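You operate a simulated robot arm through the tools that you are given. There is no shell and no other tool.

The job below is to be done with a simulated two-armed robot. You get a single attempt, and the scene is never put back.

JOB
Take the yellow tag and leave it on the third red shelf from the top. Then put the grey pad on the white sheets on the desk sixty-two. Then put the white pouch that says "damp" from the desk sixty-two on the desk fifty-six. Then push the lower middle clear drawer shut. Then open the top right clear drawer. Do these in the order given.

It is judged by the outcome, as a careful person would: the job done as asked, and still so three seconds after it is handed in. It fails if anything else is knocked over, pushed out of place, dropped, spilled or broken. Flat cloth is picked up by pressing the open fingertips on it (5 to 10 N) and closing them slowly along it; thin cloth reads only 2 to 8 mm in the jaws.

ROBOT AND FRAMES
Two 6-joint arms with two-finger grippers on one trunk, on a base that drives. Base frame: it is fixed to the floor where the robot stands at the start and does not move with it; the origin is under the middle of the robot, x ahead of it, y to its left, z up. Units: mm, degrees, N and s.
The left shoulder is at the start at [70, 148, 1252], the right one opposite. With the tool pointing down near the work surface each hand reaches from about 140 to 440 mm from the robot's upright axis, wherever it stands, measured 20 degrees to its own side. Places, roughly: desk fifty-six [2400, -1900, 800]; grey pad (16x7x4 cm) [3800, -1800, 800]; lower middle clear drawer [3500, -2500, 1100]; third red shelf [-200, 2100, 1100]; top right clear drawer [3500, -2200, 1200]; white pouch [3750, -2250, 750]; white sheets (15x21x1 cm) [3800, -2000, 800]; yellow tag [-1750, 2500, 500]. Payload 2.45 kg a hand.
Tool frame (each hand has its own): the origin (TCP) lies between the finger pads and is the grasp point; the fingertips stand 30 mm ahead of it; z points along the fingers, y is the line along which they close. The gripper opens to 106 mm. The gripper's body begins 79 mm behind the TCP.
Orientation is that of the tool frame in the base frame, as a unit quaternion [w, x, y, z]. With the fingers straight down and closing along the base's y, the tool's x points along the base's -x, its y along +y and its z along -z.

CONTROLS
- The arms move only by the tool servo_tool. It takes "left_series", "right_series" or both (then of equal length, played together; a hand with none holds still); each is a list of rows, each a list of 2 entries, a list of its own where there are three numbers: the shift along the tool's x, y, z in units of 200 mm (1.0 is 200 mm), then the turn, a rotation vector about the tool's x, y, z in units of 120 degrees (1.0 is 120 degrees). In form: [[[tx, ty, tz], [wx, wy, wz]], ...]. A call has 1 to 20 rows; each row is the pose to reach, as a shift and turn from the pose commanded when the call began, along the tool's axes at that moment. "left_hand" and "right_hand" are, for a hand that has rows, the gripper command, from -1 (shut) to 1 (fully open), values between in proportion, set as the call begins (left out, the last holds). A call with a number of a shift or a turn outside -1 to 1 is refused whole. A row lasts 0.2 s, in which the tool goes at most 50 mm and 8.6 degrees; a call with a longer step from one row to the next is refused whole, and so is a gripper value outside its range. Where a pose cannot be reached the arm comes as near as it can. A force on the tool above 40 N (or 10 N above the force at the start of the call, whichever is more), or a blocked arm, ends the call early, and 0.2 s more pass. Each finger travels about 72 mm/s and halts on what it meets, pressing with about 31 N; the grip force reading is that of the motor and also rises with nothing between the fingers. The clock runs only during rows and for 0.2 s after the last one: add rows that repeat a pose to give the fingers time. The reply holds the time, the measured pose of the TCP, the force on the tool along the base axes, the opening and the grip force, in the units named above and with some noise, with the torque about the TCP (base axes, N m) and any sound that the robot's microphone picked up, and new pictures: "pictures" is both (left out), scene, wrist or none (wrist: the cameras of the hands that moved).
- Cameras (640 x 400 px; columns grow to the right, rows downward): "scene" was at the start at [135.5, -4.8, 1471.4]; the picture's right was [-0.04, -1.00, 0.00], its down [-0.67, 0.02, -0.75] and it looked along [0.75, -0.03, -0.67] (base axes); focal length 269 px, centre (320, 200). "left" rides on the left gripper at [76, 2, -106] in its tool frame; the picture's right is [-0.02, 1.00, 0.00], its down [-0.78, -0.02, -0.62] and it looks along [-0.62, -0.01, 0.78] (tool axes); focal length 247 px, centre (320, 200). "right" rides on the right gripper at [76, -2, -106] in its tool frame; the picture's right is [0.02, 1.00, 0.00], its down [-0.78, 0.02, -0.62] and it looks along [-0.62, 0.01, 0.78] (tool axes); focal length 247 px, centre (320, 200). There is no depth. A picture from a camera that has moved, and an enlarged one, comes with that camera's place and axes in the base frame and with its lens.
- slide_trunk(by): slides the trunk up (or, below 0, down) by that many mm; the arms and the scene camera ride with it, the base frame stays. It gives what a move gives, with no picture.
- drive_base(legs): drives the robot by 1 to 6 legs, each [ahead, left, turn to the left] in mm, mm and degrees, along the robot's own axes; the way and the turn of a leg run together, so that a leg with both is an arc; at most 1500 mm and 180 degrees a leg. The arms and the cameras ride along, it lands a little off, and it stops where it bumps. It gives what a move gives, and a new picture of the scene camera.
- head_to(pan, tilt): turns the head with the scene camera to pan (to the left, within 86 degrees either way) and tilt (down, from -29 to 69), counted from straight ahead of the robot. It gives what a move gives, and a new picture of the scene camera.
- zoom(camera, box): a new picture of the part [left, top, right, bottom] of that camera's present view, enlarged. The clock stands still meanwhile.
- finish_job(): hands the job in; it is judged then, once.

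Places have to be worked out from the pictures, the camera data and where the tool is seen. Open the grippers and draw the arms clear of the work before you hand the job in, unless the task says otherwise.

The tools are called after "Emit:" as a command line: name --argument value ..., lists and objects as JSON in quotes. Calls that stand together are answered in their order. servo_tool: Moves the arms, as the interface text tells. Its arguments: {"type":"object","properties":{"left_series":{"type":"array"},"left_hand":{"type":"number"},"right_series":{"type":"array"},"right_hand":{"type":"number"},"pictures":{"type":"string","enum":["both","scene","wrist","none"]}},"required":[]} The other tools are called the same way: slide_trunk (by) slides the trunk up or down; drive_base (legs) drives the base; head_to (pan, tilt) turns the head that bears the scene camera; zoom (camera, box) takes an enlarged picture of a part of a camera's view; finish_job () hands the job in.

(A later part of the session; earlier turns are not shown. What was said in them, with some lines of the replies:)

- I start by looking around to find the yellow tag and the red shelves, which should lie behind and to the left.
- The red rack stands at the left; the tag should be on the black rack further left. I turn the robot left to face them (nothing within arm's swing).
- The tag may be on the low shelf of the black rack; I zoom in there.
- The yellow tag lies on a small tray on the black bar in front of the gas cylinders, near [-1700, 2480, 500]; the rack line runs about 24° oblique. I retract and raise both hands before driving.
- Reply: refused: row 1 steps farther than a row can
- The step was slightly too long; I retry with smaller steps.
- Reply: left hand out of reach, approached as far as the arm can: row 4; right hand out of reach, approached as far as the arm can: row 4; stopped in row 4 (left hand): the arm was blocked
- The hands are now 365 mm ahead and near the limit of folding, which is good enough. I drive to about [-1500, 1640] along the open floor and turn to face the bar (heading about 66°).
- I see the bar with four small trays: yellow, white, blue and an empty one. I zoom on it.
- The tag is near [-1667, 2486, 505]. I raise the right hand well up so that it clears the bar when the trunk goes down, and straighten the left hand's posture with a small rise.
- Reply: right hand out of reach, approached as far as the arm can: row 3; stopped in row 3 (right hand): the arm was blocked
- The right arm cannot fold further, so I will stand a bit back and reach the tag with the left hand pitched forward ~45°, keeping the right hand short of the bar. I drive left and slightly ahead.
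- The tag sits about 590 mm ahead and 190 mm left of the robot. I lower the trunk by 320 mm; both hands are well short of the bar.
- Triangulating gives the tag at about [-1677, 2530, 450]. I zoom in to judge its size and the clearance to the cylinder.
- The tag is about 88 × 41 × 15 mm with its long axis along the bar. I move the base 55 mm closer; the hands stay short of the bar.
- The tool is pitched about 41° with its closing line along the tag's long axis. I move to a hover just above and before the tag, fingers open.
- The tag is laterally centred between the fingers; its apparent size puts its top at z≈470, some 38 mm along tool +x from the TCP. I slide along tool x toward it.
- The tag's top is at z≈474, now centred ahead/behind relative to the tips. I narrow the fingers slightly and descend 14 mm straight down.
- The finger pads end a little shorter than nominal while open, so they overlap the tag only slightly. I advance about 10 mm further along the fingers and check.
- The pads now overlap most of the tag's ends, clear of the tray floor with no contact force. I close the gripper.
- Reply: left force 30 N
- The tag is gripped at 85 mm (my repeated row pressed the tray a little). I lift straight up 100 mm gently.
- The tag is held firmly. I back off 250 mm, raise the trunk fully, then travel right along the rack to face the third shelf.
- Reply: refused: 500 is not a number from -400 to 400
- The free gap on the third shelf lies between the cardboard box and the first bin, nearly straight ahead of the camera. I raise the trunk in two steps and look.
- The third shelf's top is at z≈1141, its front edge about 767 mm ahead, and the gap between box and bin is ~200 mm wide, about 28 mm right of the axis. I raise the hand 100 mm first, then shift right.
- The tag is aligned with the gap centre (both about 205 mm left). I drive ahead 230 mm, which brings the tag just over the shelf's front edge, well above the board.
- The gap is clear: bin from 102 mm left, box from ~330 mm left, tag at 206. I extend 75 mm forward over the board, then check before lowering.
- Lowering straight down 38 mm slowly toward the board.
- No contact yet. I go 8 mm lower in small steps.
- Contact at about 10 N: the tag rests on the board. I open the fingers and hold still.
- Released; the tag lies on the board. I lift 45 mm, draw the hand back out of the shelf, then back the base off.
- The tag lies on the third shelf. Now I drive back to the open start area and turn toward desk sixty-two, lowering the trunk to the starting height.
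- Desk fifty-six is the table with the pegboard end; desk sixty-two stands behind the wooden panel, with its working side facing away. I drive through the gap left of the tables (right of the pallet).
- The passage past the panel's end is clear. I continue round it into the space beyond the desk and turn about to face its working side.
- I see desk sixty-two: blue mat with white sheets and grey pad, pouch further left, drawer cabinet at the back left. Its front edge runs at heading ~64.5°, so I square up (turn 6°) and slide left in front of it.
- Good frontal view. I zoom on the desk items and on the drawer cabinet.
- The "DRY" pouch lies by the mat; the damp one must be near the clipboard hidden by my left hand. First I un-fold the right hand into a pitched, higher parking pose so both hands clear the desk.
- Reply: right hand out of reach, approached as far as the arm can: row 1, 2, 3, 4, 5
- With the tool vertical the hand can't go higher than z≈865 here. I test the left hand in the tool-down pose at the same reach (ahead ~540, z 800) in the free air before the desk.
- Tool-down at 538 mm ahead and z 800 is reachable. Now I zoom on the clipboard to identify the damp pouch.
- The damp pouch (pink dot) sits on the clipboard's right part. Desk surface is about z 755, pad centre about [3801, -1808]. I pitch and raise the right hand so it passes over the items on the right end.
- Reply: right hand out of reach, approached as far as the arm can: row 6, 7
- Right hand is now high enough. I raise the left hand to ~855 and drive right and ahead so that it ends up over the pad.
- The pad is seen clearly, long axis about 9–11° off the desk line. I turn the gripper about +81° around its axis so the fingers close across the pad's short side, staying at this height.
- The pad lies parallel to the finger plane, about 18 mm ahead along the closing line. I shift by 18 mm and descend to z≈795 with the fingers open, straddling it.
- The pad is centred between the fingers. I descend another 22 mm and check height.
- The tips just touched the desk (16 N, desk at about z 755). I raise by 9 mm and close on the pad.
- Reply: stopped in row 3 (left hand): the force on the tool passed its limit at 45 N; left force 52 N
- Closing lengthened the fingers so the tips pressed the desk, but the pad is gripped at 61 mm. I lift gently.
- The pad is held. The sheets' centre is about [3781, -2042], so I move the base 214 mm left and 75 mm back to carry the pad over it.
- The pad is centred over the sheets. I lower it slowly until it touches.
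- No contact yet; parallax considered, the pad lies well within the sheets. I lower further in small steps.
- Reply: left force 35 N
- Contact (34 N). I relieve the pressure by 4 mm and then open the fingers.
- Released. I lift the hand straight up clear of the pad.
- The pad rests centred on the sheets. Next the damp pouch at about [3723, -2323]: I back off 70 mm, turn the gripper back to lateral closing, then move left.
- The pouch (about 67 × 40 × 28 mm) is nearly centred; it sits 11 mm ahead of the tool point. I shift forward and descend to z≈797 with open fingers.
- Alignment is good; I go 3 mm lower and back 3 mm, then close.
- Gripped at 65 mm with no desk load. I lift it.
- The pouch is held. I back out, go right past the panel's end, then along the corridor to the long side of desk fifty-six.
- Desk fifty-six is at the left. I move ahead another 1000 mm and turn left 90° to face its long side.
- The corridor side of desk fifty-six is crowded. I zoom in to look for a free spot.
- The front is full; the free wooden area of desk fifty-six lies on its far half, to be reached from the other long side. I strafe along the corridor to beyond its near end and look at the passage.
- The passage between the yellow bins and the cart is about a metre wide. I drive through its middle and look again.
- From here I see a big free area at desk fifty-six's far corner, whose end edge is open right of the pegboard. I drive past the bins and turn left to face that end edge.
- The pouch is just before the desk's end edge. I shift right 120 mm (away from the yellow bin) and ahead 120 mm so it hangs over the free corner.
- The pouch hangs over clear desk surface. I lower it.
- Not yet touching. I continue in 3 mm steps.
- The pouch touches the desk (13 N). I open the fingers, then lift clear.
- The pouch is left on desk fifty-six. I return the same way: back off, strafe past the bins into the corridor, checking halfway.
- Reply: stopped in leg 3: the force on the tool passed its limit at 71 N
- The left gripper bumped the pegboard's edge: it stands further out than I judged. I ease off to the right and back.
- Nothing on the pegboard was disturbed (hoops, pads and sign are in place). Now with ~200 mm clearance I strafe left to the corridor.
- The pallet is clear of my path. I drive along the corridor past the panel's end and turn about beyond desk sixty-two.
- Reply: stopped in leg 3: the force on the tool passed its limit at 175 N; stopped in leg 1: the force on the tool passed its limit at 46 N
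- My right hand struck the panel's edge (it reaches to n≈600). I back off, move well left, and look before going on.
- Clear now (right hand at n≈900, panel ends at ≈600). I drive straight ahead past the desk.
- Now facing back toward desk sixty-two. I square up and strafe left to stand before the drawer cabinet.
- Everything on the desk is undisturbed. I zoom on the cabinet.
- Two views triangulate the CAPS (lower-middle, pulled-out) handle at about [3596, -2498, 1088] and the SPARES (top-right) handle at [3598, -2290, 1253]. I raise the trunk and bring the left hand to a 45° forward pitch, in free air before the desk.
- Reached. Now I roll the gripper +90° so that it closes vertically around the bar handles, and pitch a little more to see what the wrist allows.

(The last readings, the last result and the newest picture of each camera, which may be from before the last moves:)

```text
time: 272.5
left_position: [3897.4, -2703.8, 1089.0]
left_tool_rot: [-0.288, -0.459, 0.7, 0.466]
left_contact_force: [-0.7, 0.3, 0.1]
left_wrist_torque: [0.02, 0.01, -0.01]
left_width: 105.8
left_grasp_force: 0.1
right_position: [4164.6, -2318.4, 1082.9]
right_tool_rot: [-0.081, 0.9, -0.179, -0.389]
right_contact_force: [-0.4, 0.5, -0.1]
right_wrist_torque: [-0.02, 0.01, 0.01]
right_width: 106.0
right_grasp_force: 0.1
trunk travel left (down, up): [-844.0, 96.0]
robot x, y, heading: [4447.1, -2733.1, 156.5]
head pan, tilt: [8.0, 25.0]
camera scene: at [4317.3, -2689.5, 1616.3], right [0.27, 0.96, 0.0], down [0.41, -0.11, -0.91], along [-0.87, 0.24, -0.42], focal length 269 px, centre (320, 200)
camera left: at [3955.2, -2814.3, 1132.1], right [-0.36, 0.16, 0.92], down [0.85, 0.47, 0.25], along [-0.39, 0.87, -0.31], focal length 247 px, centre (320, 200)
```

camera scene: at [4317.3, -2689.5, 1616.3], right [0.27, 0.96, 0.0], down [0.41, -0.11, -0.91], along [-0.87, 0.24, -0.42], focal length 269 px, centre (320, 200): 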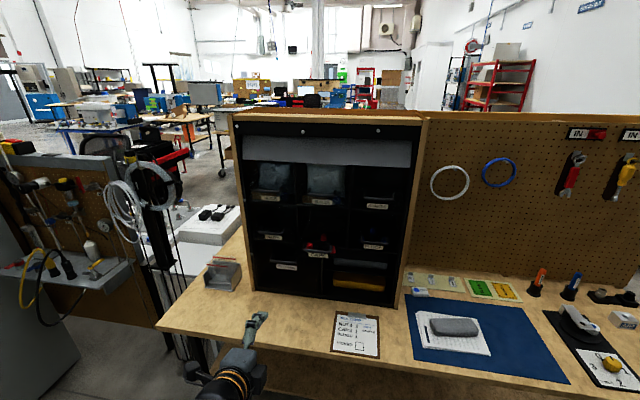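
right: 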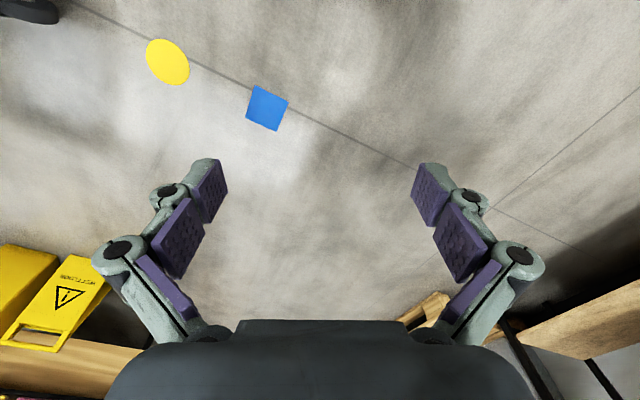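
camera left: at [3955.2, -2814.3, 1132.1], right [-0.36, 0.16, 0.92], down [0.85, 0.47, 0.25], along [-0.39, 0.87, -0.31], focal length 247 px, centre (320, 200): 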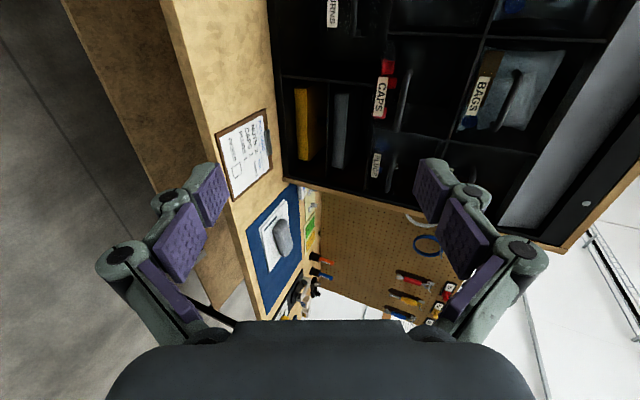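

The tool now points forward, 24° down, closing vertically; the wrist view confirms the CAPS handle at about [3597, -2501, 1089]. I raise the hand 38 mm, narrow the fingers, and drive up so it stops ~90 mm before the handle.

Emit:
servo_tool --left_series '[[[-0.005, 0.174, -0.076], [0, 0, 0]], [[-0.005, 0.174, -0.076], [0, 0, 0]], [[-0.005, 0.174, -0.076], [0, 0, 0]]]' --left_hand 0.2 --pictures "none"

Emit:
drive_base --legs '[[240, -63, 0]]'

Emit:
zoom --camera "left" --box '[0, 0, 640, 400]'

```text
time: 273.3
left_position: [3898.2, -2705.8, 1129.7]
left_tool_rot: [-0.288, -0.459, 0.699, 0.466]
left_contact_force: [0.7, -0.2, 0.5]
left_wrist_torque: [0.0, 0.0, 0.01]
left_width: 63.6
left_grasp_force: 0.0
right_position: [4164.6, -2318.6, 1083.3]
right_tool_rot: [-0.081, 0.9, -0.178, -0.39]
right_contact_force: [0.4, 0.4, -0.3]
right_wrist_torque: [0.0, 0.02, 0.0]
right_width: 106.1
right_grasp_force: 0.0
trunk travel left (down, up): [-844.0, 96.0]
robot x, y, heading: [4450.8, -2734.4, 156.2]
head pan, tilt: [8.0, 25.0]
```

```text
time: 275.1
left_position: [3704.3, -2554.7, 1131.4]
left_tool_rot: [-0.289, -0.461, 0.698, 0.466]
left_contact_force: [0.9, -0.9, -0.4]
left_wrist_torque: [0.04, 0.0, -0.02]
left_width: 63.3
left_grasp_force: 0.1
right_position: [3968.5, -2166.2, 1083.5]
right_tool_rot: [-0.08, 0.9, -0.177, -0.39]
right_contact_force: [0.5, 0.3, -0.7]
right_wrist_torque: [0.02, -0.04, 0.0]
right_width: 106.1
right_grasp_force: 0.1
trunk travel left (down, up): [-844.0, 96.0]
robot x, y, heading: [4253.3, -2580.6, 156.8]
head pan, tilt: [8.0, 25.0]
camera scene: at [4122.5, -2538.0, 1616.5], right [0.27, 0.96, 0.0], down [0.41, -0.11, -0.91], along [-0.87, 0.24, -0.42], focal length 269 px, centre (320, 200)
```

scene: 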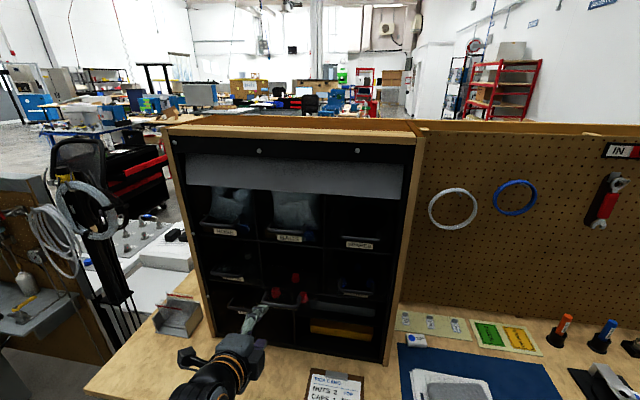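

```text
1.00 times, centred on (320, 200) of left (not enlarged: the box is as wide or as high as the picture)
camera zoom: at [3760.5, -2664.7, 1172.0], right [-0.37, 0.16, 0.92], down [0.84, 0.47, 0.25], along [-0.39, 0.87, -0.31], focal length 247 px, centre (320, 200)
```

zoom: 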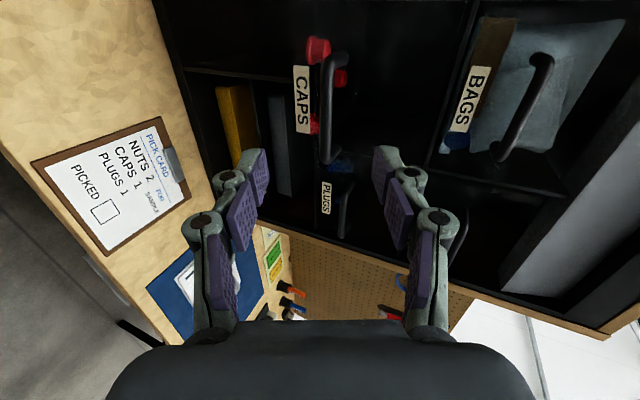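

The handle is within view right between the fingers; in tool terms it is 126 mm ahead and 9 mm up. I advance 108 mm so the open fingers straddle the bar.

Emit:
servo_tool --left_series '[[[0, 0.045, 0.1], [0, 0, 0]], [[0, 0.045, 0.22], [0, 0, 0]], [[0, 0.045, 0.34], [0, 0, 0]], [[0, 0.045, 0.45], [0, 0, 0]], [[0, 0.045, 0.54], [0, 0, 0]], [[0, 0.045, 0.54], [0, 0, 0]]]' --left_hand 0.2

```text
time: 276.5
left_position: [3608.2, -2509.0, 1094.8]
left_tool_rot: [-0.289, -0.461, 0.698, 0.465]
left_contact_force: [0.4, -0.6, -0.7]
left_wrist_torque: [0.0, -0.02, -0.01]
left_width: 63.6
left_grasp_force: 0.1
right_position: [3967.2, -2165.7, 1083.2]
right_tool_rot: [-0.079, 0.901, -0.176, -0.39]
right_contact_force: [-0.1, -0.2, -0.4]
right_wrist_torque: [0.02, -0.03, -0.01]
right_width: 105.9
right_grasp_force: 0.1
trunk travel left (down, up): [-844.0, 96.0]
robot x, y, heading: [4252.9, -2581.2, 156.7]
head pan, tilt: [8.0, 25.0]
camera scene: at [4121.5, -2536.8, 1616.3], right [0.27, 0.96, 0.0], down [0.41, -0.11, -0.91], along [-0.87, 0.24, -0.42], focal length 269 px, centre (320, 200)
camera left: at [3665.3, -2620.3, 1137.9], right [-0.37, 0.16, 0.92], down [0.84, 0.47, 0.25], along [-0.39, 0.87, -0.31], focal length 247 px, centre (320, 200)
```

scene: 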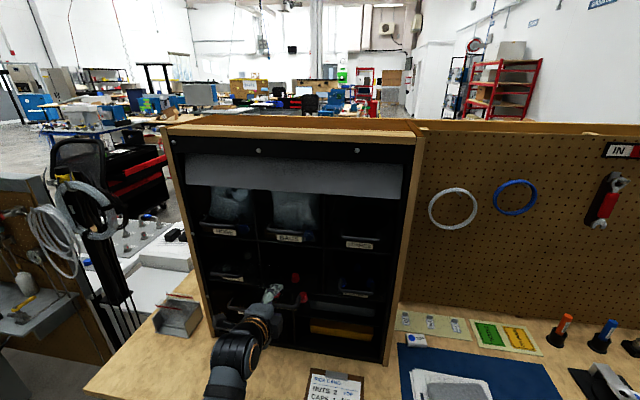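
left: 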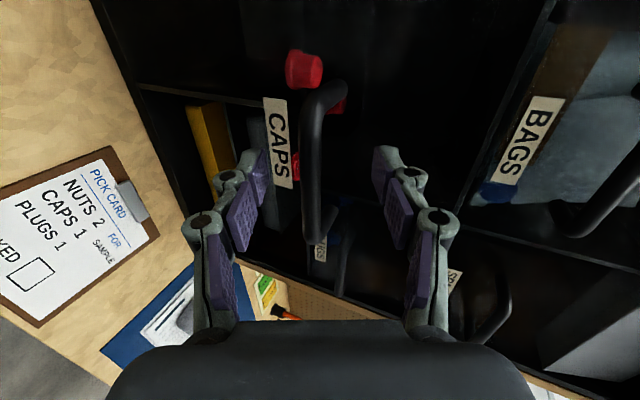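

The bar passes between the fingers. I close on it.

Emit:
servo_tool --left_series '[[[0, 0, 0], [0, 0, 0]], [[0, 0, 0], [0, 0, 0]], [[0, 0, 0], [0, 0, 0]], [[0, 0, 0], [0, 0, 0]], [[0, 0, 0], [0, 0, 0]]]' --left_hand -1 --pictures "wrist"

```text
time: 277.7
left_position: [3606.7, -2508.5, 1090.7]
left_tool_rot: [-0.286, -0.462, 0.702, 0.461]
left_contact_force: [2.0, 2.6, -23.1]
left_wrist_torque: [-0.82, 0.11, -0.29]
left_width: 10.8
left_grasp_force: 37.5
right_position: [3964.2, -2165.0, 1081.2]
right_tool_rot: [-0.079, 0.901, -0.177, -0.389]
right_contact_force: [0.3, -0.2, 0.1]
right_wrist_torque: [0.01, 0.0, 0.01]
right_width: 106.1
right_grasp_force: 0.0
trunk travel left (down, up): [-844.0, 96.0]
robot x, y, heading: [4257.2, -2577.1, 156.5]
head pan, tilt: [8.0, 25.0]
camera left: at [3662.5, -2619.1, 1134.0], right [-0.37, 0.17, 0.91], down [0.84, 0.47, 0.26], along [-0.39, 0.86, -0.32], focal length 247 px, centre (320, 200)
```

left: 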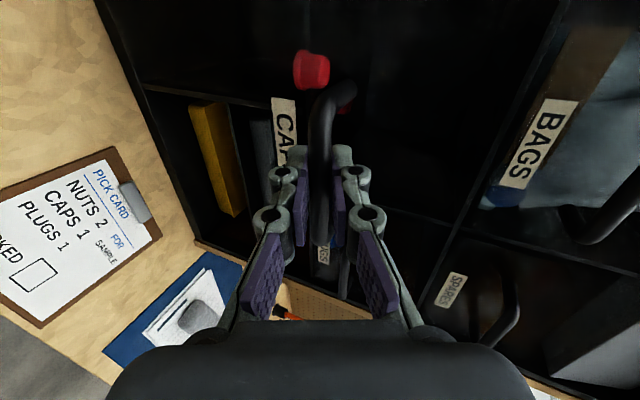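

The bar is gripped. I push forward horizontally 70 mm to slide the drawer in, easing the vertical strain.

Emit:
servo_tool --left_series '[[[0, -0.01, 0.03], [0, 0, 0]], [[0, 0.02, 0.1], [0, 0, 0]], [[0, 0.05, 0.17], [0, 0, 0]], [[0, 0.085, 0.25], [0, 0, 0]], [[0, 0.12, 0.33], [0, 0, 0]], [[0, 0.12, 0.33], [0, 0, 0]]]' --left_hand -1

```text
time: 279.1
left_position: [3544.9, -2480.2, 1089.4]
left_tool_rot: [-0.29, -0.46, 0.699, 0.465]
left_contact_force: [1.8, 4.9, -4.7]
left_wrist_torque: [-0.65, 0.28, -0.52]
left_width: 10.6
left_grasp_force: 37.6
right_position: [3967.6, -2164.1, 1081.6]
right_tool_rot: [-0.079, 0.9, -0.177, -0.39]
right_contact_force: [0.4, -1.2, 0.6]
right_wrist_torque: [-0.02, 0.03, -0.02]
right_width: 106.3
right_grasp_force: 0.0
trunk travel left (down, up): [-844.0, 96.0]
robot x, y, heading: [4251.2, -2577.9, 156.5]
head pan, tilt: [8.0, 25.0]
camera scene: at [4121.1, -2534.9, 1616.3], right [0.27, 0.96, 0.0], down [0.41, -0.11, -0.91], along [-0.87, 0.24, -0.42], focal length 269 px, centre (320, 200)
camera left: at [3601.2, -2589.9, 1133.0], right [-0.36, 0.16, 0.92], down [0.84, 0.47, 0.25], along [-0.39, 0.87, -0.31], focal length 247 px, centre (320, 200)
```

scene: 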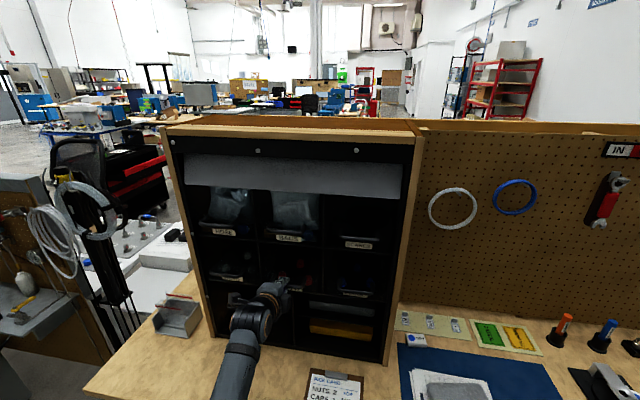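
left: 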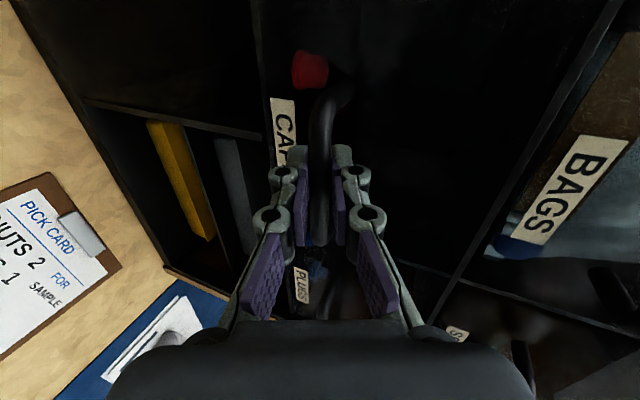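

It slides easily. I keep pushing until it stops.

Emit:
servo_tool --left_series '[[[0, 0.015, 0.035], [0, 0, 0]], [[0, 0.03, 0.07], [0, 0, 0]], [[0, 0.045, 0.105], [0, 0, 0]], [[0, 0.06, 0.1375], [0, 0, 0]]]' --left_hand -1

```text
time: 280.0
left_position: [3529.6, -2474.7, 1088.7]
left_tool_rot: [-0.289, -0.46, 0.701, 0.462]
left_contact_force: [18.4, -3.7, 6.2]
left_wrist_torque: [-0.76, 0.32, -0.43]
left_width: 12.4
left_grasp_force: 38.1
right_position: [3974.8, -2167.1, 1085.7]
right_tool_rot: [-0.08, 0.899, -0.176, -0.392]
right_contact_force: [0.5, -0.6, 0.9]
right_wrist_torque: [0.02, 0.05, 0.03]
right_width: 105.9
right_grasp_force: 0.0
trunk travel left (down, up): [-844.0, 96.0]
robot x, y, heading: [4256.7, -2578.6, 156.4]
head pan, tilt: [8.0, 25.0]
stopped in row 4 (left hand): the force on the tool passed its limit at 51 N (the readings are from after the stop); the commanded pose is now the measured one
camera scene: at [4130.5, -2538.8, 1617.4], right [0.27, 0.96, 0.0], down [0.4, -0.11, -0.91], along [-0.88, 0.24, -0.42], focal length 269 px, centre (320, 200)
camera left: at [3587.2, -2584.2, 1132.0], right [-0.37, 0.17, 0.91], down [0.84, 0.47, 0.26], along [-0.39, 0.86, -0.32], focal length 247 px, centre (320, 200)
```

scene: 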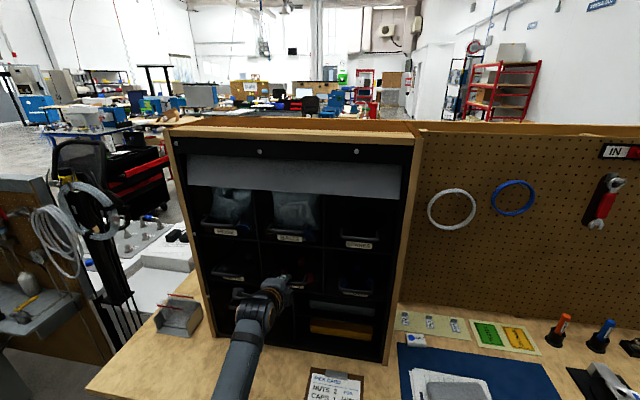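
left: 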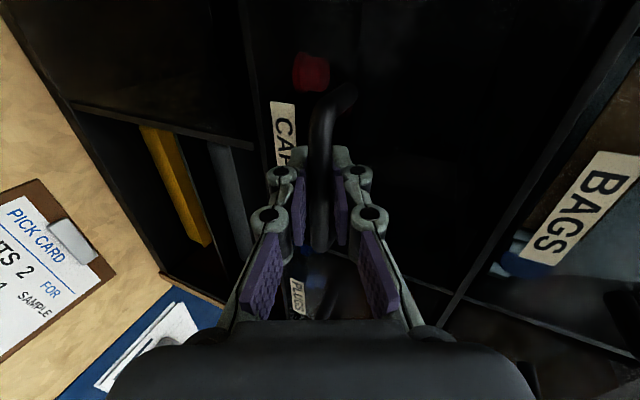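

The drawer came to a firm stop after 85 mm, flush with the others. I open the fingers and withdraw.

Emit:
servo_tool --left_series '[[[0, 0, 0], [0, 0, 0]], [[0, 0, 0], [0, 0, 0]], [[0, 0, 0], [0, 0, 0]]]' --left_hand 0.2 --pictures "none"

Emit:
servo_tool --left_series '[[[0, 0, -0.1], [0, 0, 0]], [[0, 0, -0.25], [0, 0, 0]], [[0, 0, -0.4], [0, 0, 0]], [[0, 0, -0.6], [0, 0, 0]], [[0, 0, -0.75], [0, 0, 0]], [[0, 0, -0.75], [0, 0, 0]]]' --left_hand 0.2

Emit:
zoom --camera "scene" --box '[160, 160, 416, 360]'

```text
time: 280.8
left_position: [3524.8, -2474.4, 1084.7]
left_tool_rot: [-0.286, -0.462, 0.702, 0.46]
left_contact_force: [1.8, -0.6, -0.1]
left_wrist_torque: [0.01, 0.03, -0.02]
left_width: 65.3
left_grasp_force: 0.0
right_position: [3968.8, -2166.8, 1083.1]
right_tool_rot: [-0.08, 0.9, -0.176, -0.39]
right_contact_force: [-0.3, 0.3, -0.6]
right_wrist_torque: [0.01, -0.01, 0.01]
right_width: 106.1
right_grasp_force: 0.2
trunk travel left (down, up): [-844.0, 96.0]
robot x, y, heading: [4254.4, -2579.5, 156.6]
head pan, tilt: [8.0, 25.0]
```

```text
time: 282.2
left_position: [3647.8, -2530.4, 1146.8]
left_tool_rot: [-0.286, -0.463, 0.702, 0.459]
left_contact_force: [-0.6, 1.0, -0.4]
left_wrist_torque: [0.0, -0.01, -0.01]
left_width: 63.4
left_grasp_force: 0.1
right_position: [3966.0, -2166.2, 1082.5]
right_tool_rot: [-0.08, 0.901, -0.176, -0.389]
right_contact_force: [-0.2, -0.4, -0.4]
right_wrist_torque: [-0.01, 0.03, 0.0]
right_width: 106.1
right_grasp_force: 0.1
trunk travel left (down, up): [-844.0, 96.0]
robot x, y, heading: [4251.4, -2577.3, 156.9]
head pan, tilt: [8.0, 25.0]
camera scene: at [4120.7, -2536.8, 1616.2], right [0.27, 0.96, 0.0], down [0.41, -0.11, -0.91], along [-0.87, 0.24, -0.42], focal length 269 px, centre (320, 200)
camera left: at [3704.7, -2640.4, 1191.1], right [-0.38, 0.17, 0.91], down [0.84, 0.48, 0.26], along [-0.39, 0.86, -0.32], focal length 247 px, centre (320, 200)
```

scene: 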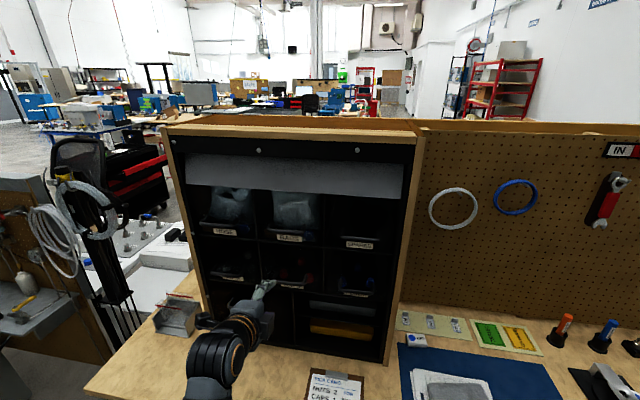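
left: 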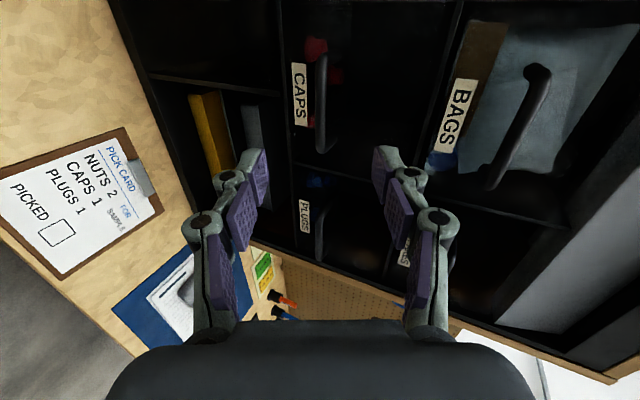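

```text
2.00 times, centred on (288, 260) of scene
camera zoom: at [4120.7, -2536.8, 1616.2], right [0.27, 0.96, 0.0], down [0.41, -0.11, -0.91], along [-0.87, 0.24, -0.42], focal length 538 px, centre (384, 80)
```

zoom: 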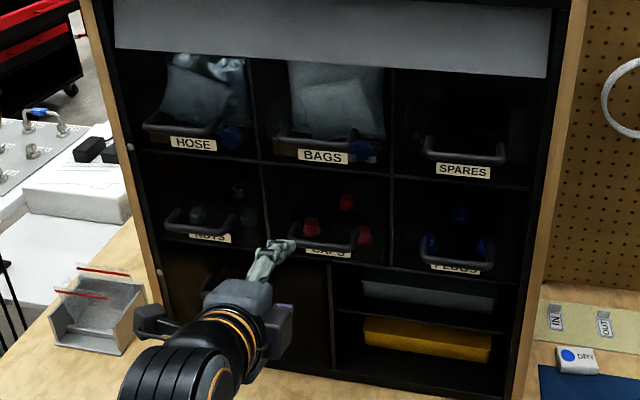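

CAPS is flush with its neighbours. Now for SPARES (top right): I raise the trunk 94 mm and the hand some more, then shift right ~195 mm.

Emit:
slide_trunk --by 94

Emit:
servo_tool --left_series '[[[-0.002, 0.11, -0.05], [0, 0, 0]], [[-0.005, 0.22, -0.1], [0, 0, 0]], [[-0.005, 0.22, -0.1], [0, 0, 0]]]' --left_hand 0.2 --pictures "none"

Emit:
drive_base --legs '[[0, -195, 0]]'

Emit:
zoom --camera "left" --box '[0, 0, 640, 400]'

```text
time: 283.5
left_position: [3648.1, -2529.4, 1241.9]
left_tool_rot: [-0.286, -0.463, 0.702, 0.46]
left_contact_force: [0.5, 0.2, 0.6]
left_wrist_torque: [-0.02, 0.01, -0.01]
left_width: 63.7
left_grasp_force: 0.1
right_position: [3966.8, -2166.3, 1177.0]
right_tool_rot: [-0.08, 0.9, -0.177, -0.389]
right_contact_force: [0.7, -0.9, 0.2]
right_wrist_torque: [0.01, -0.01, 0.01]
right_width: 106.3
right_grasp_force: 0.1
trunk travel left (down, up): [-938.0, 2.0]
robot x, y, heading: [4253.0, -2579.9, 156.7]
head pan, tilt: [8.0, 25.0]
```

```text
time: 284.3
left_position: [3649.1, -2531.8, 1290.6]
left_tool_rot: [-0.286, -0.462, 0.702, 0.46]
left_contact_force: [-0.2, -0.8, -0.6]
left_wrist_torque: [-0.01, 0.03, -0.02]
left_width: 63.8
left_grasp_force: 0.1
right_position: [3966.9, -2166.5, 1177.9]
right_tool_rot: [-0.08, 0.9, -0.176, -0.39]
right_contact_force: [-0.6, 0.9, 0.1]
right_wrist_torque: [-0.02, -0.01, -0.02]
right_width: 106.1
right_grasp_force: 0.0
trunk travel left (down, up): [-938.0, 2.0]
robot x, y, heading: [4256.7, -2579.4, 156.9]
head pan, tilt: [8.0, 25.0]
```

```text
time: 285.9
left_position: [3725.3, -2356.3, 1290.4]
left_tool_rot: [-0.285, -0.464, 0.701, 0.46]
left_contact_force: [0.0, -0.4, 0.4]
left_wrist_torque: [0.03, 0.03, -0.05]
left_width: 63.7
left_grasp_force: 0.0
right_position: [4042.8, -1989.8, 1177.9]
right_tool_rot: [-0.08, 0.901, -0.174, -0.39]
right_contact_force: [0.2, -0.3, 1.1]
right_wrist_torque: [0.02, -0.02, -0.02]
right_width: 106.1
right_grasp_force: 0.1
trunk travel left (down, up): [-938.0, 2.0]
robot x, y, heading: [4330.7, -2396.5, 156.8]
head pan, tilt: [8.0, 25.0]
camera scene: at [4197.3, -2362.2, 1710.2], right [0.26, 0.97, 0.0], down [0.41, -0.11, -0.91], along [-0.87, 0.24, -0.42], focal length 269 px, centre (320, 200)
```

scene: 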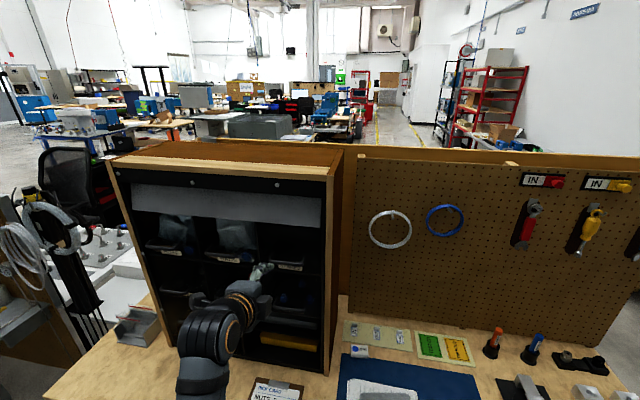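

```text
1.00 times, centred on (320, 200) of left (not enlarged: the box is as wide or as high as the picture)
camera zoom: at [3781.8, -2466.4, 1333.5], right [-0.38, 0.16, 0.91], down [0.84, 0.48, 0.26], along [-0.39, 0.86, -0.32], focal length 247 px, centre (320, 200)
```

zoom: 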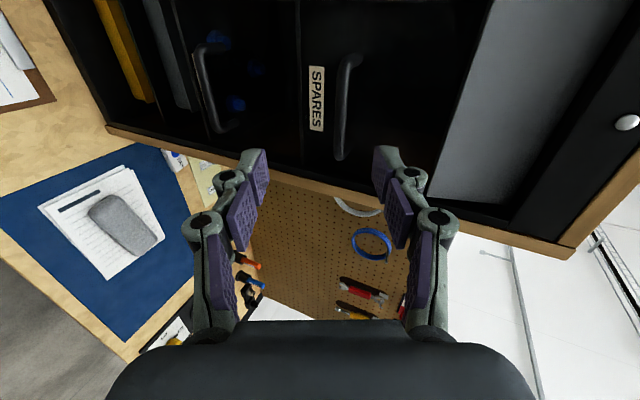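

The SPARES handle is 145 mm ahead, ~24 mm up in tool terms. I advance 128 mm with the adjustment so that the fingers straddle it.

Emit:
servo_tool --left_series '[[[-0.01, 0.06, 0.08], [0, 0, 0]], [[-0.025, 0.115, 0.2], [0, 0, 0]], [[-0.025, 0.115, 0.33], [0, 0, 0]], [[-0.025, 0.115, 0.46], [0, 0, 0]], [[-0.025, 0.115, 0.56], [0, 0, 0]], [[-0.025, 0.115, 0.64], [0, 0, 0]], [[-0.025, 0.115, 0.64], [0, 0, 0]]]' --left_hand 0.2

```text
time: 287.5
left_position: [3615.1, -2296.2, 1259.4]
left_tool_rot: [-0.287, -0.464, 0.7, 0.461]
left_contact_force: [6.1, -2.4, 2.6]
left_wrist_torque: [0.14, 0.25, -0.06]
left_width: 66.1
left_grasp_force: 1.5
right_position: [4045.4, -1987.5, 1177.1]
right_tool_rot: [-0.078, 0.901, -0.174, -0.39]
right_contact_force: [-0.3, 0.4, -0.4]
right_wrist_torque: [-0.01, 0.0, -0.02]
right_width: 106.3
right_grasp_force: 0.1
trunk travel left (down, up): [-938.0, 2.0]
robot x, y, heading: [4331.9, -2398.6, 156.8]
head pan, tilt: [8.0, 25.0]
camera scene: at [4201.7, -2358.1, 1710.5], right [0.26, 0.96, 0.0], down [0.41, -0.11, -0.91], along [-0.88, 0.24, -0.42], focal length 269 px, centre (320, 200)
camera left: at [3671.2, -2406.2, 1303.7], right [-0.38, 0.17, 0.91], down [0.84, 0.48, 0.26], along [-0.39, 0.86, -0.32], focal length 247 px, centre (320, 200)
```

scene: 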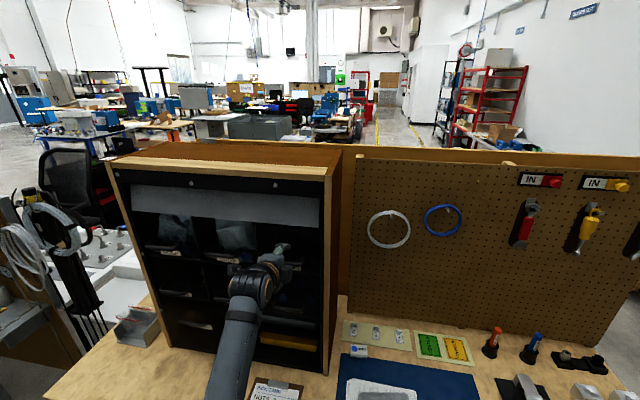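
left: 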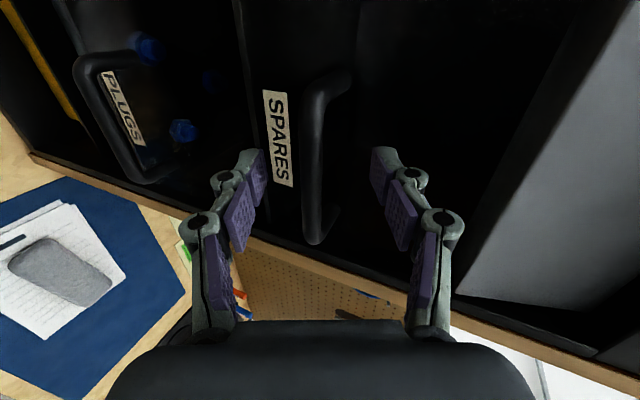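

Slight touch (6 N) on the drawer front, and the bar lies between the fingers. I close on it.

Emit:
servo_tool --left_series '[[[0, 0, -0.015], [0, 0, 0]], [[0, 0, -0.03], [0, 0, 0]], [[0, 0, -0.03], [0, 0, 0]], [[0, 0, -0.03], [0, 0, 0]], [[0, 0, -0.03], [0, 0, 0]]]' --left_hand -1 --pictures "wrist"

```text
time: 288.7
left_position: [3617.2, -2298.8, 1257.0]
left_tool_rot: [-0.285, -0.465, 0.703, 0.457]
left_contact_force: [7.6, 0.9, -21.8]
left_wrist_torque: [-0.79, 0.21, -0.27]
left_width: 10.5
left_grasp_force: 37.9
right_position: [4042.4, -1985.8, 1176.9]
right_tool_rot: [-0.078, 0.901, -0.175, -0.389]
right_contact_force: [-0.1, 0.1, -1.2]
right_wrist_torque: [-0.02, -0.01, -0.03]
right_width: 106.0
right_grasp_force: 0.1
trunk travel left (down, up): [-938.0, 2.0]
robot x, y, heading: [4336.0, -2400.8, 156.7]
head pan, tilt: [8.0, 25.0]
camera left: at [3673.9, -2406.9, 1301.5], right [-0.39, 0.17, 0.91], down [0.84, 0.48, 0.27], along [-0.39, 0.86, -0.33], focal length 247 px, centre (320, 200)
```

left: 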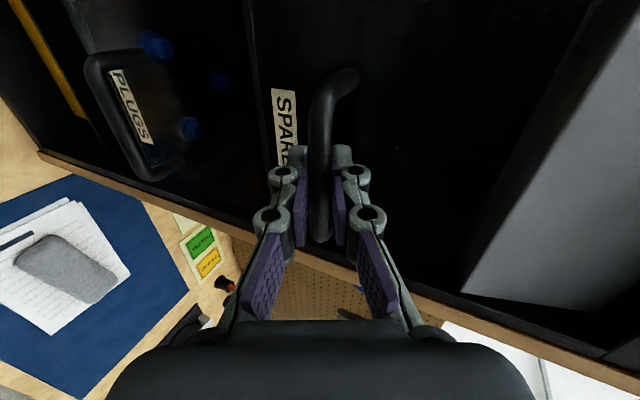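

The bar is gripped. I pull straight back 100 mm.

Emit:
servo_tool --left_series '[[[0, -0.03, -0.03], [0, 0, 0]], [[0.002, -0.06, -0.1], [0, 0, 0]], [[0.004, -0.1, -0.19], [0, 0, 0]], [[0.005, -0.14, -0.28], [0, 0, 0]], [[0.007, -0.18, -0.37], [0, 0, 0]], [[0.009, -0.222, -0.455], [0, 0, 0]], [[0.009, -0.222, -0.455], [0, 0, 0]]]' --left_hand -1

```text
time: 290.3
left_position: [3709.2, -2340.2, 1257.4]
left_tool_rot: [-0.287, -0.464, 0.701, 0.459]
left_contact_force: [-0.1, -1.3, -11.6]
left_wrist_torque: [-0.71, 0.26, -0.26]
left_width: 10.7
left_grasp_force: 37.9
right_position: [4042.0, -1986.8, 1176.0]
right_tool_rot: [-0.079, 0.901, -0.174, -0.39]
right_contact_force: [-0.5, -0.5, 0.7]
right_wrist_torque: [0.01, 0.01, 0.01]
right_width: 105.9
right_grasp_force: 0.0
trunk travel left (down, up): [-938.0, 2.0]
robot x, y, heading: [4330.4, -2399.2, 156.7]
head pan, tilt: [8.0, 25.0]
camera scene: at [4196.5, -2357.1, 1710.0], right [0.26, 0.96, 0.0], down [0.41, -0.11, -0.91], along [-0.87, 0.24, -0.42], focal length 269 px, centre (320, 200)
camera left: at [3765.3, -2450.3, 1300.8], right [-0.38, 0.17, 0.91], down [0.84, 0.48, 0.26], along [-0.39, 0.86, -0.32], focal length 247 px, centre (320, 200)
```

scene: 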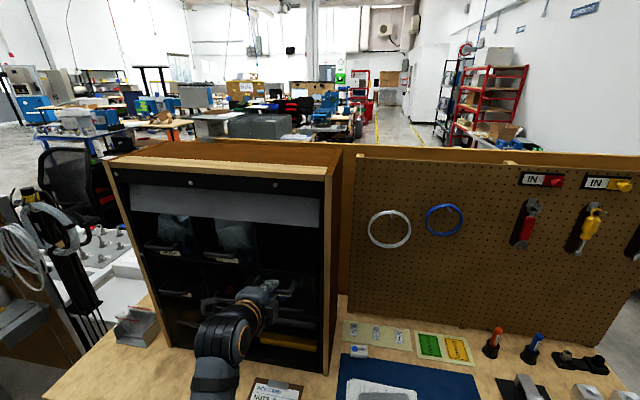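
left: 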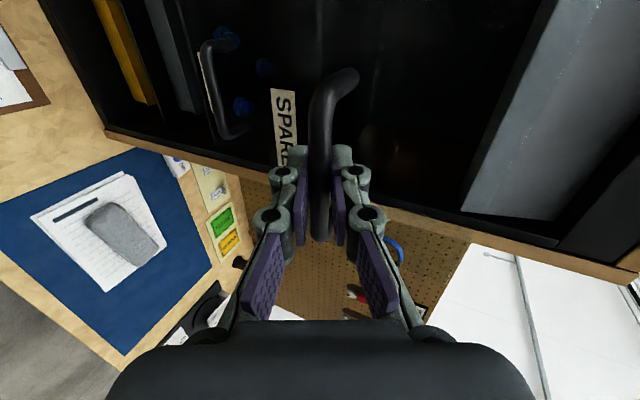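

It slid out 100 mm. I pull up to 60 mm more, expecting the end stop.

Emit:
servo_tool --left_series '[[[0.001, -0.031, -0.068], [0, 0, 0]], [[0.003, -0.062, -0.136], [0, 0, 0]], [[0.004, -0.093, -0.204], [0, 0, 0]], [[0.005, -0.124, -0.273], [0, 0, 0]]]' --left_hand -1

```text
time: 291.3
left_position: [3763.1, -2367.0, 1257.6]
left_tool_rot: [-0.288, -0.463, 0.703, 0.457]
left_contact_force: [0.6, -0.5, -19.2]
left_wrist_torque: [-0.46, 0.1, -0.75]
left_width: 10.4
left_grasp_force: 37.5
right_position: [4042.1, -1986.1, 1176.3]
right_tool_rot: [-0.079, 0.901, -0.175, -0.389]
right_contact_force: [0.4, 0.2, 0.1]
right_wrist_torque: [-0.04, -0.01, 0.02]
right_width: 106.1
right_grasp_force: 0.2
trunk travel left (down, up): [-938.0, 2.0]
robot x, y, heading: [4335.0, -2401.3, 156.9]
head pan, tilt: [8.0, 25.0]
camera scene: at [4196.3, -2357.1, 1709.8], right [0.26, 0.96, 0.0], down [0.41, -0.11, -0.91], along [-0.87, 0.24, -0.42], focal length 269 px, centre (320, 200)
camera left: at [3818.8, -2475.9, 1301.4], right [-0.38, 0.17, 0.91], down [0.84, 0.48, 0.26], along [-0.39, 0.86, -0.33], focal length 247 px, centre (320, 200)
```

scene: 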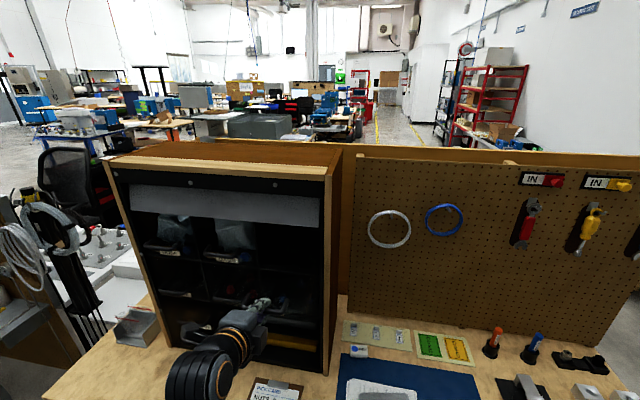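
left: 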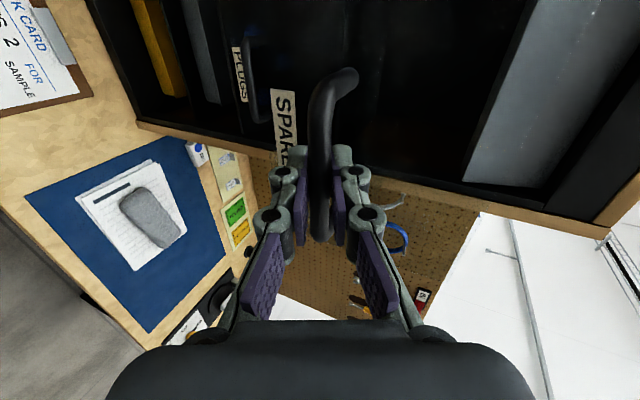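

The drawer is now ~160 mm out, clearly open. I relax the vertical strain slightly, then release.

Emit:
servo_tool --left_series '[[[0, -0.012, 0.006], [0, 0, 0]], [[0, -0.018, 0.009], [0, 0, 0]], [[0, -0.018, 0.009], [0, 0, 0]]]' --left_hand -1 --pictures "none"

Emit:
servo_tool --left_series '[[[0, 0, 0], [0, 0, 0]], [[0, 0, 0], [0, 0, 0]], [[0, 0, 0], [0, 0, 0]]]' --left_hand 0.2

```text
time: 292.1
left_position: [3765.2, -2368.1, 1257.1]
left_tool_rot: [-0.289, -0.463, 0.699, 0.462]
left_contact_force: [-2.6, -3.5, 9.5]
left_wrist_torque: [-0.62, 0.36, -0.47]
left_width: 10.6
left_grasp_force: 38.3
right_position: [4044.4, -1987.4, 1177.6]
right_tool_rot: [-0.078, 0.901, -0.174, -0.39]
right_contact_force: [0.4, 0.0, -0.4]
right_wrist_torque: [0.01, 0.01, 0.04]
right_width: 106.2
right_grasp_force: 0.1
trunk travel left (down, up): [-938.0, 2.0]
robot x, y, heading: [4333.2, -2400.1, 156.6]
head pan, tilt: [8.0, 25.0]
```

```text
time: 292.9
left_position: [3765.2, -2367.2, 1252.6]
left_tool_rot: [-0.287, -0.464, 0.701, 0.459]
left_contact_force: [0.3, 0.4, 0.5]
left_wrist_torque: [-0.01, 0.02, -0.02]
left_width: 63.6
left_grasp_force: 0.0
right_position: [4045.1, -1985.2, 1175.6]
right_tool_rot: [-0.078, 0.901, -0.175, -0.39]
right_contact_force: [0.6, -0.3, 0.3]
right_wrist_torque: [0.0, 0.02, -0.02]
right_width: 106.2
right_grasp_force: 0.1
trunk travel left (down, up): [-938.0, 2.0]
robot x, y, heading: [4332.8, -2398.8, 156.4]
head pan, tilt: [8.0, 25.0]
camera scene: at [4199.6, -2357.1, 1710.3], right [0.26, 0.96, 0.0], down [0.41, -0.11, -0.91], along [-0.87, 0.24, -0.42], focal length 269 px, centre (320, 200)
camera left: at [3822.2, -2476.1, 1297.3], right [-0.38, 0.17, 0.91], down [0.84, 0.48, 0.26], along [-0.39, 0.86, -0.32], focal length 247 px, centre (320, 200)
```

scene: 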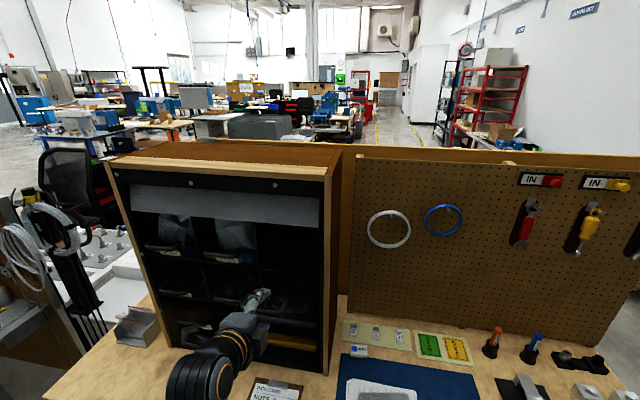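
left: 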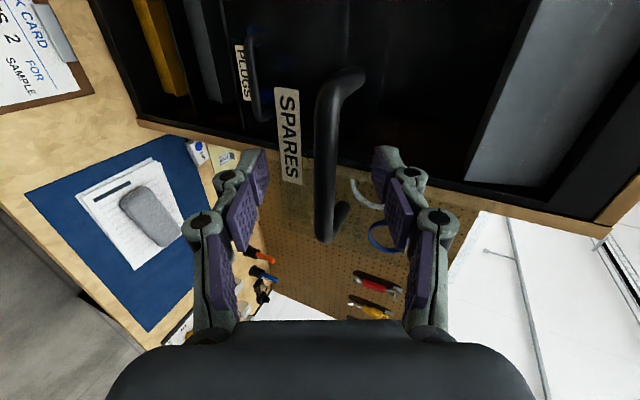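

The drawer stays open. I withdraw the hand along its axis, then back the base away.

Emit:
servo_tool --left_series '[[[0, 0, -0.08], [0, 0, 0]], [[0, 0, -0.16], [0, 0, 0]], [[0, 0, -0.25], [0, 0, 0]], [[0, 0, -0.25], [0, 0, 0]]]' --left_hand 0.2 --pictures "wrist"

Emit:
drive_base --legs '[[-400, 0, 0]]'

Emit:
zoom --camera "scene" --box '[180, 150, 480, 350]'

```text
time: 293.9
left_position: [3794.4, -2392.6, 1276.1]
left_tool_rot: [-0.326, -0.426, 0.721, 0.439]
left_contact_force: [-0.3, -0.4, 0.2]
left_wrist_torque: [0.02, 0.02, -0.02]
left_width: 63.3
left_grasp_force: 0.0
left hand out of reach, approached as far as the arm can: row 3, 4
right_position: [4045.3, -1986.9, 1177.3]
right_tool_rot: [-0.078, 0.901, -0.175, -0.388]
right_contact_force: [-0.1, -0.7, 0.2]
right_wrist_torque: [-0.01, 0.0, 0.0]
right_width: 105.7
right_grasp_force: 0.1
trunk travel left (down, up): [-938.0, 2.0]
robot x, y, heading: [4330.6, -2403.2, 156.7]
head pan, tilt: [8.0, 25.0]
camera left: at [3851.3, -2499.0, 1328.1], right [-0.32, 0.27, 0.91], down [0.86, 0.48, 0.16], along [-0.39, 0.84, -0.39], focal length 247 px, centre (320, 200)
```

left: 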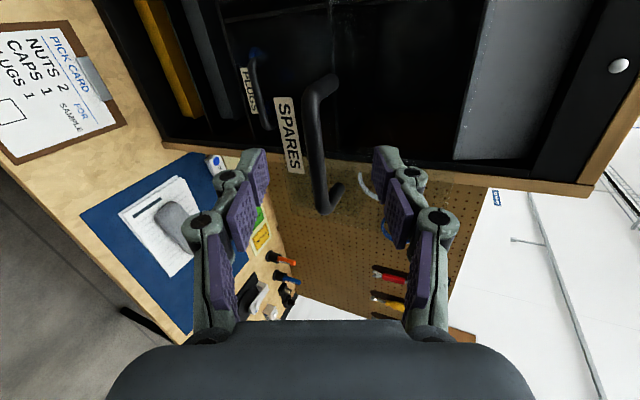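

```text
time: 296.4
left_position: [4161.1, -2547.5, 1269.9]
left_tool_rot: [-0.32, -0.424, 0.726, 0.437]
left_contact_force: [0.3, 0.7, 0.3]
left_wrist_torque: [0.05, -0.03, 0.0]
left_width: 63.2
left_grasp_force: 0.1
right_position: [4412.1, -2143.6, 1177.3]
right_tool_rot: [-0.08, 0.9, -0.179, -0.389]
right_contact_force: [-1.7, 0.5, -1.0]
right_wrist_torque: [0.0, -0.01, -0.02]
right_width: 105.9
right_grasp_force: 0.1
trunk travel left (down, up): [-938.0, 2.0]
robot x, y, heading: [4697.6, -2557.1, 156.4]
head pan, tilt: [8.0, 25.0]
camera scene: at [4563.5, -2513.8, 1710.0], right [0.27, 0.96, 0.0], down [0.41, -0.12, -0.91], along [-0.87, 0.25, -0.42], focal length 269 px, centre (320, 200)
```

scene: 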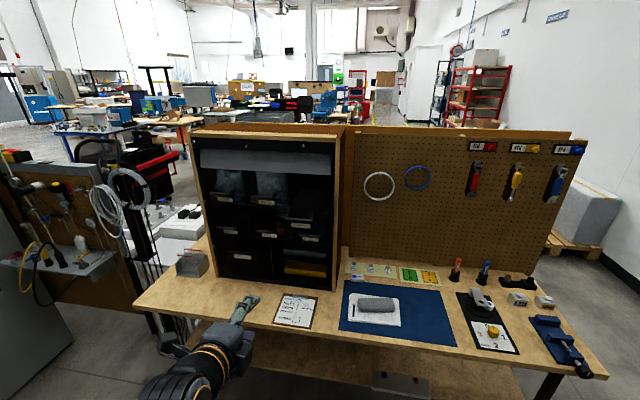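

```text
2.00 times, centred on (330, 250) of scene
camera zoom: at [4563.5, -2513.8, 1710.0], right [0.27, 0.96, 0.0], down [0.41, -0.12, -0.91], along [-0.87, 0.25, -0.42], focal length 538 px, centre (300, 100)
```

zoom: 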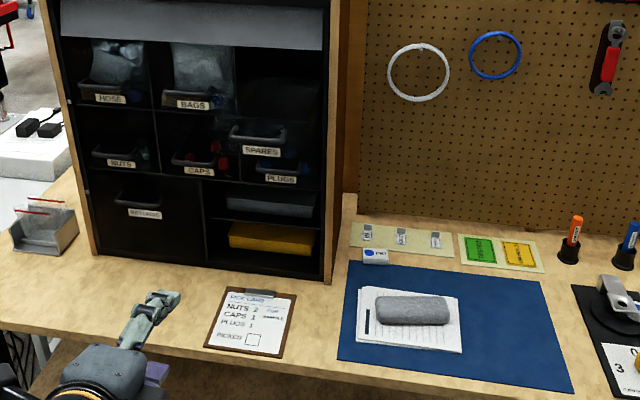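

All goals look achieved: SPARES stays out, CAPS is flush with its neighbours, the pad rests on the sheets. I open the left gripper fully and take a last look at the drawers.

Emit:
servo_tool --left_series '[[[0, 0, 0], [0, 0, 0]], [[0, 0, 0], [0, 0, 0]], [[0, 0, 0], [0, 0, 0]]]' --left_hand 1 --pictures "none"

Emit:
zoom --camera "scene" --box '[190, 140, 350, 290]'

```text
time: 297.2
left_position: [4164.0, -2548.3, 1270.9]
left_tool_rot: [-0.322, -0.422, 0.726, 0.437]
left_contact_force: [1.1, 0.1, -0.6]
left_wrist_torque: [-0.05, 0.0, -0.01]
left_width: 106.0
left_grasp_force: 0.1
right_position: [4414.4, -2143.9, 1177.1]
right_tool_rot: [-0.08, 0.9, -0.179, -0.389]
right_contact_force: [-0.2, -0.6, 0.1]
right_wrist_torque: [0.02, -0.02, -0.03]
right_width: 106.3
right_grasp_force: 0.0
trunk travel left (down, up): [-938.0, 2.0]
robot x, y, heading: [4704.5, -2554.8, 156.1]
head pan, tilt: [8.0, 25.0]
```

```text
2.67 times, centred on (270, 215) of scene
camera zoom: at [4566.6, -2515.1, 1710.4], right [0.27, 0.96, 0.0], down [0.41, -0.11, -0.91], along [-0.87, 0.25, -0.42], focal length 717 px, centre (453, 160)
```

zoom: 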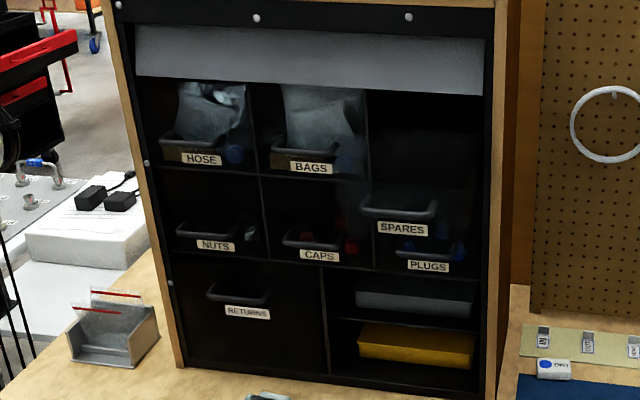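

The CAPS drawer is flush with NUTS and PLUGS, SPARES is well open, the grippers are open and the arms clear of the work. I hand the job in.

Emit:
finish_job

```text
The job is handed in.
```

All five steps were done in the order given and the job is handed in. My hands bumped fixtures three times while driving, and I saw no sign that anything moved.

1. **Yellow tag:** it lies flat on the third red shelf from the top, between the cardboard box and the first grey bin.
2. **Grey pad:** it rests on the white sheets on desk sixty-two, about 30 mm inside their left and right edges.
3. **"Damp" pouch:** it is on the clear far corner of desk fifty-six. The corridor side of that desk was full, so I went around to an open edge.
4. **Lower middle clear drawer (CAPS):** I pushed it in about 85 mm to a firm stop, and it is flush with its neighbours.
5. **Top right clear drawer (SPARES):** it is open about 160 mm and stayed open after I let go. I did not reach an end stop.

**Bumps:**
- **Desk fifty-six:** on the way back from dropping the pouch, the left gripper hit the edge of the pegboard at 71 N.
- **Desk sixty-two panel:** on the same trip, the right hand hit the end of the wooden panel at 175 N. It touched again at 46 N when I drove on before checking.

In the pictures afterwards, the hoops, pads, wet-floor sign and desk items were all in place, and the panel stood upright. I judged this by eye only.
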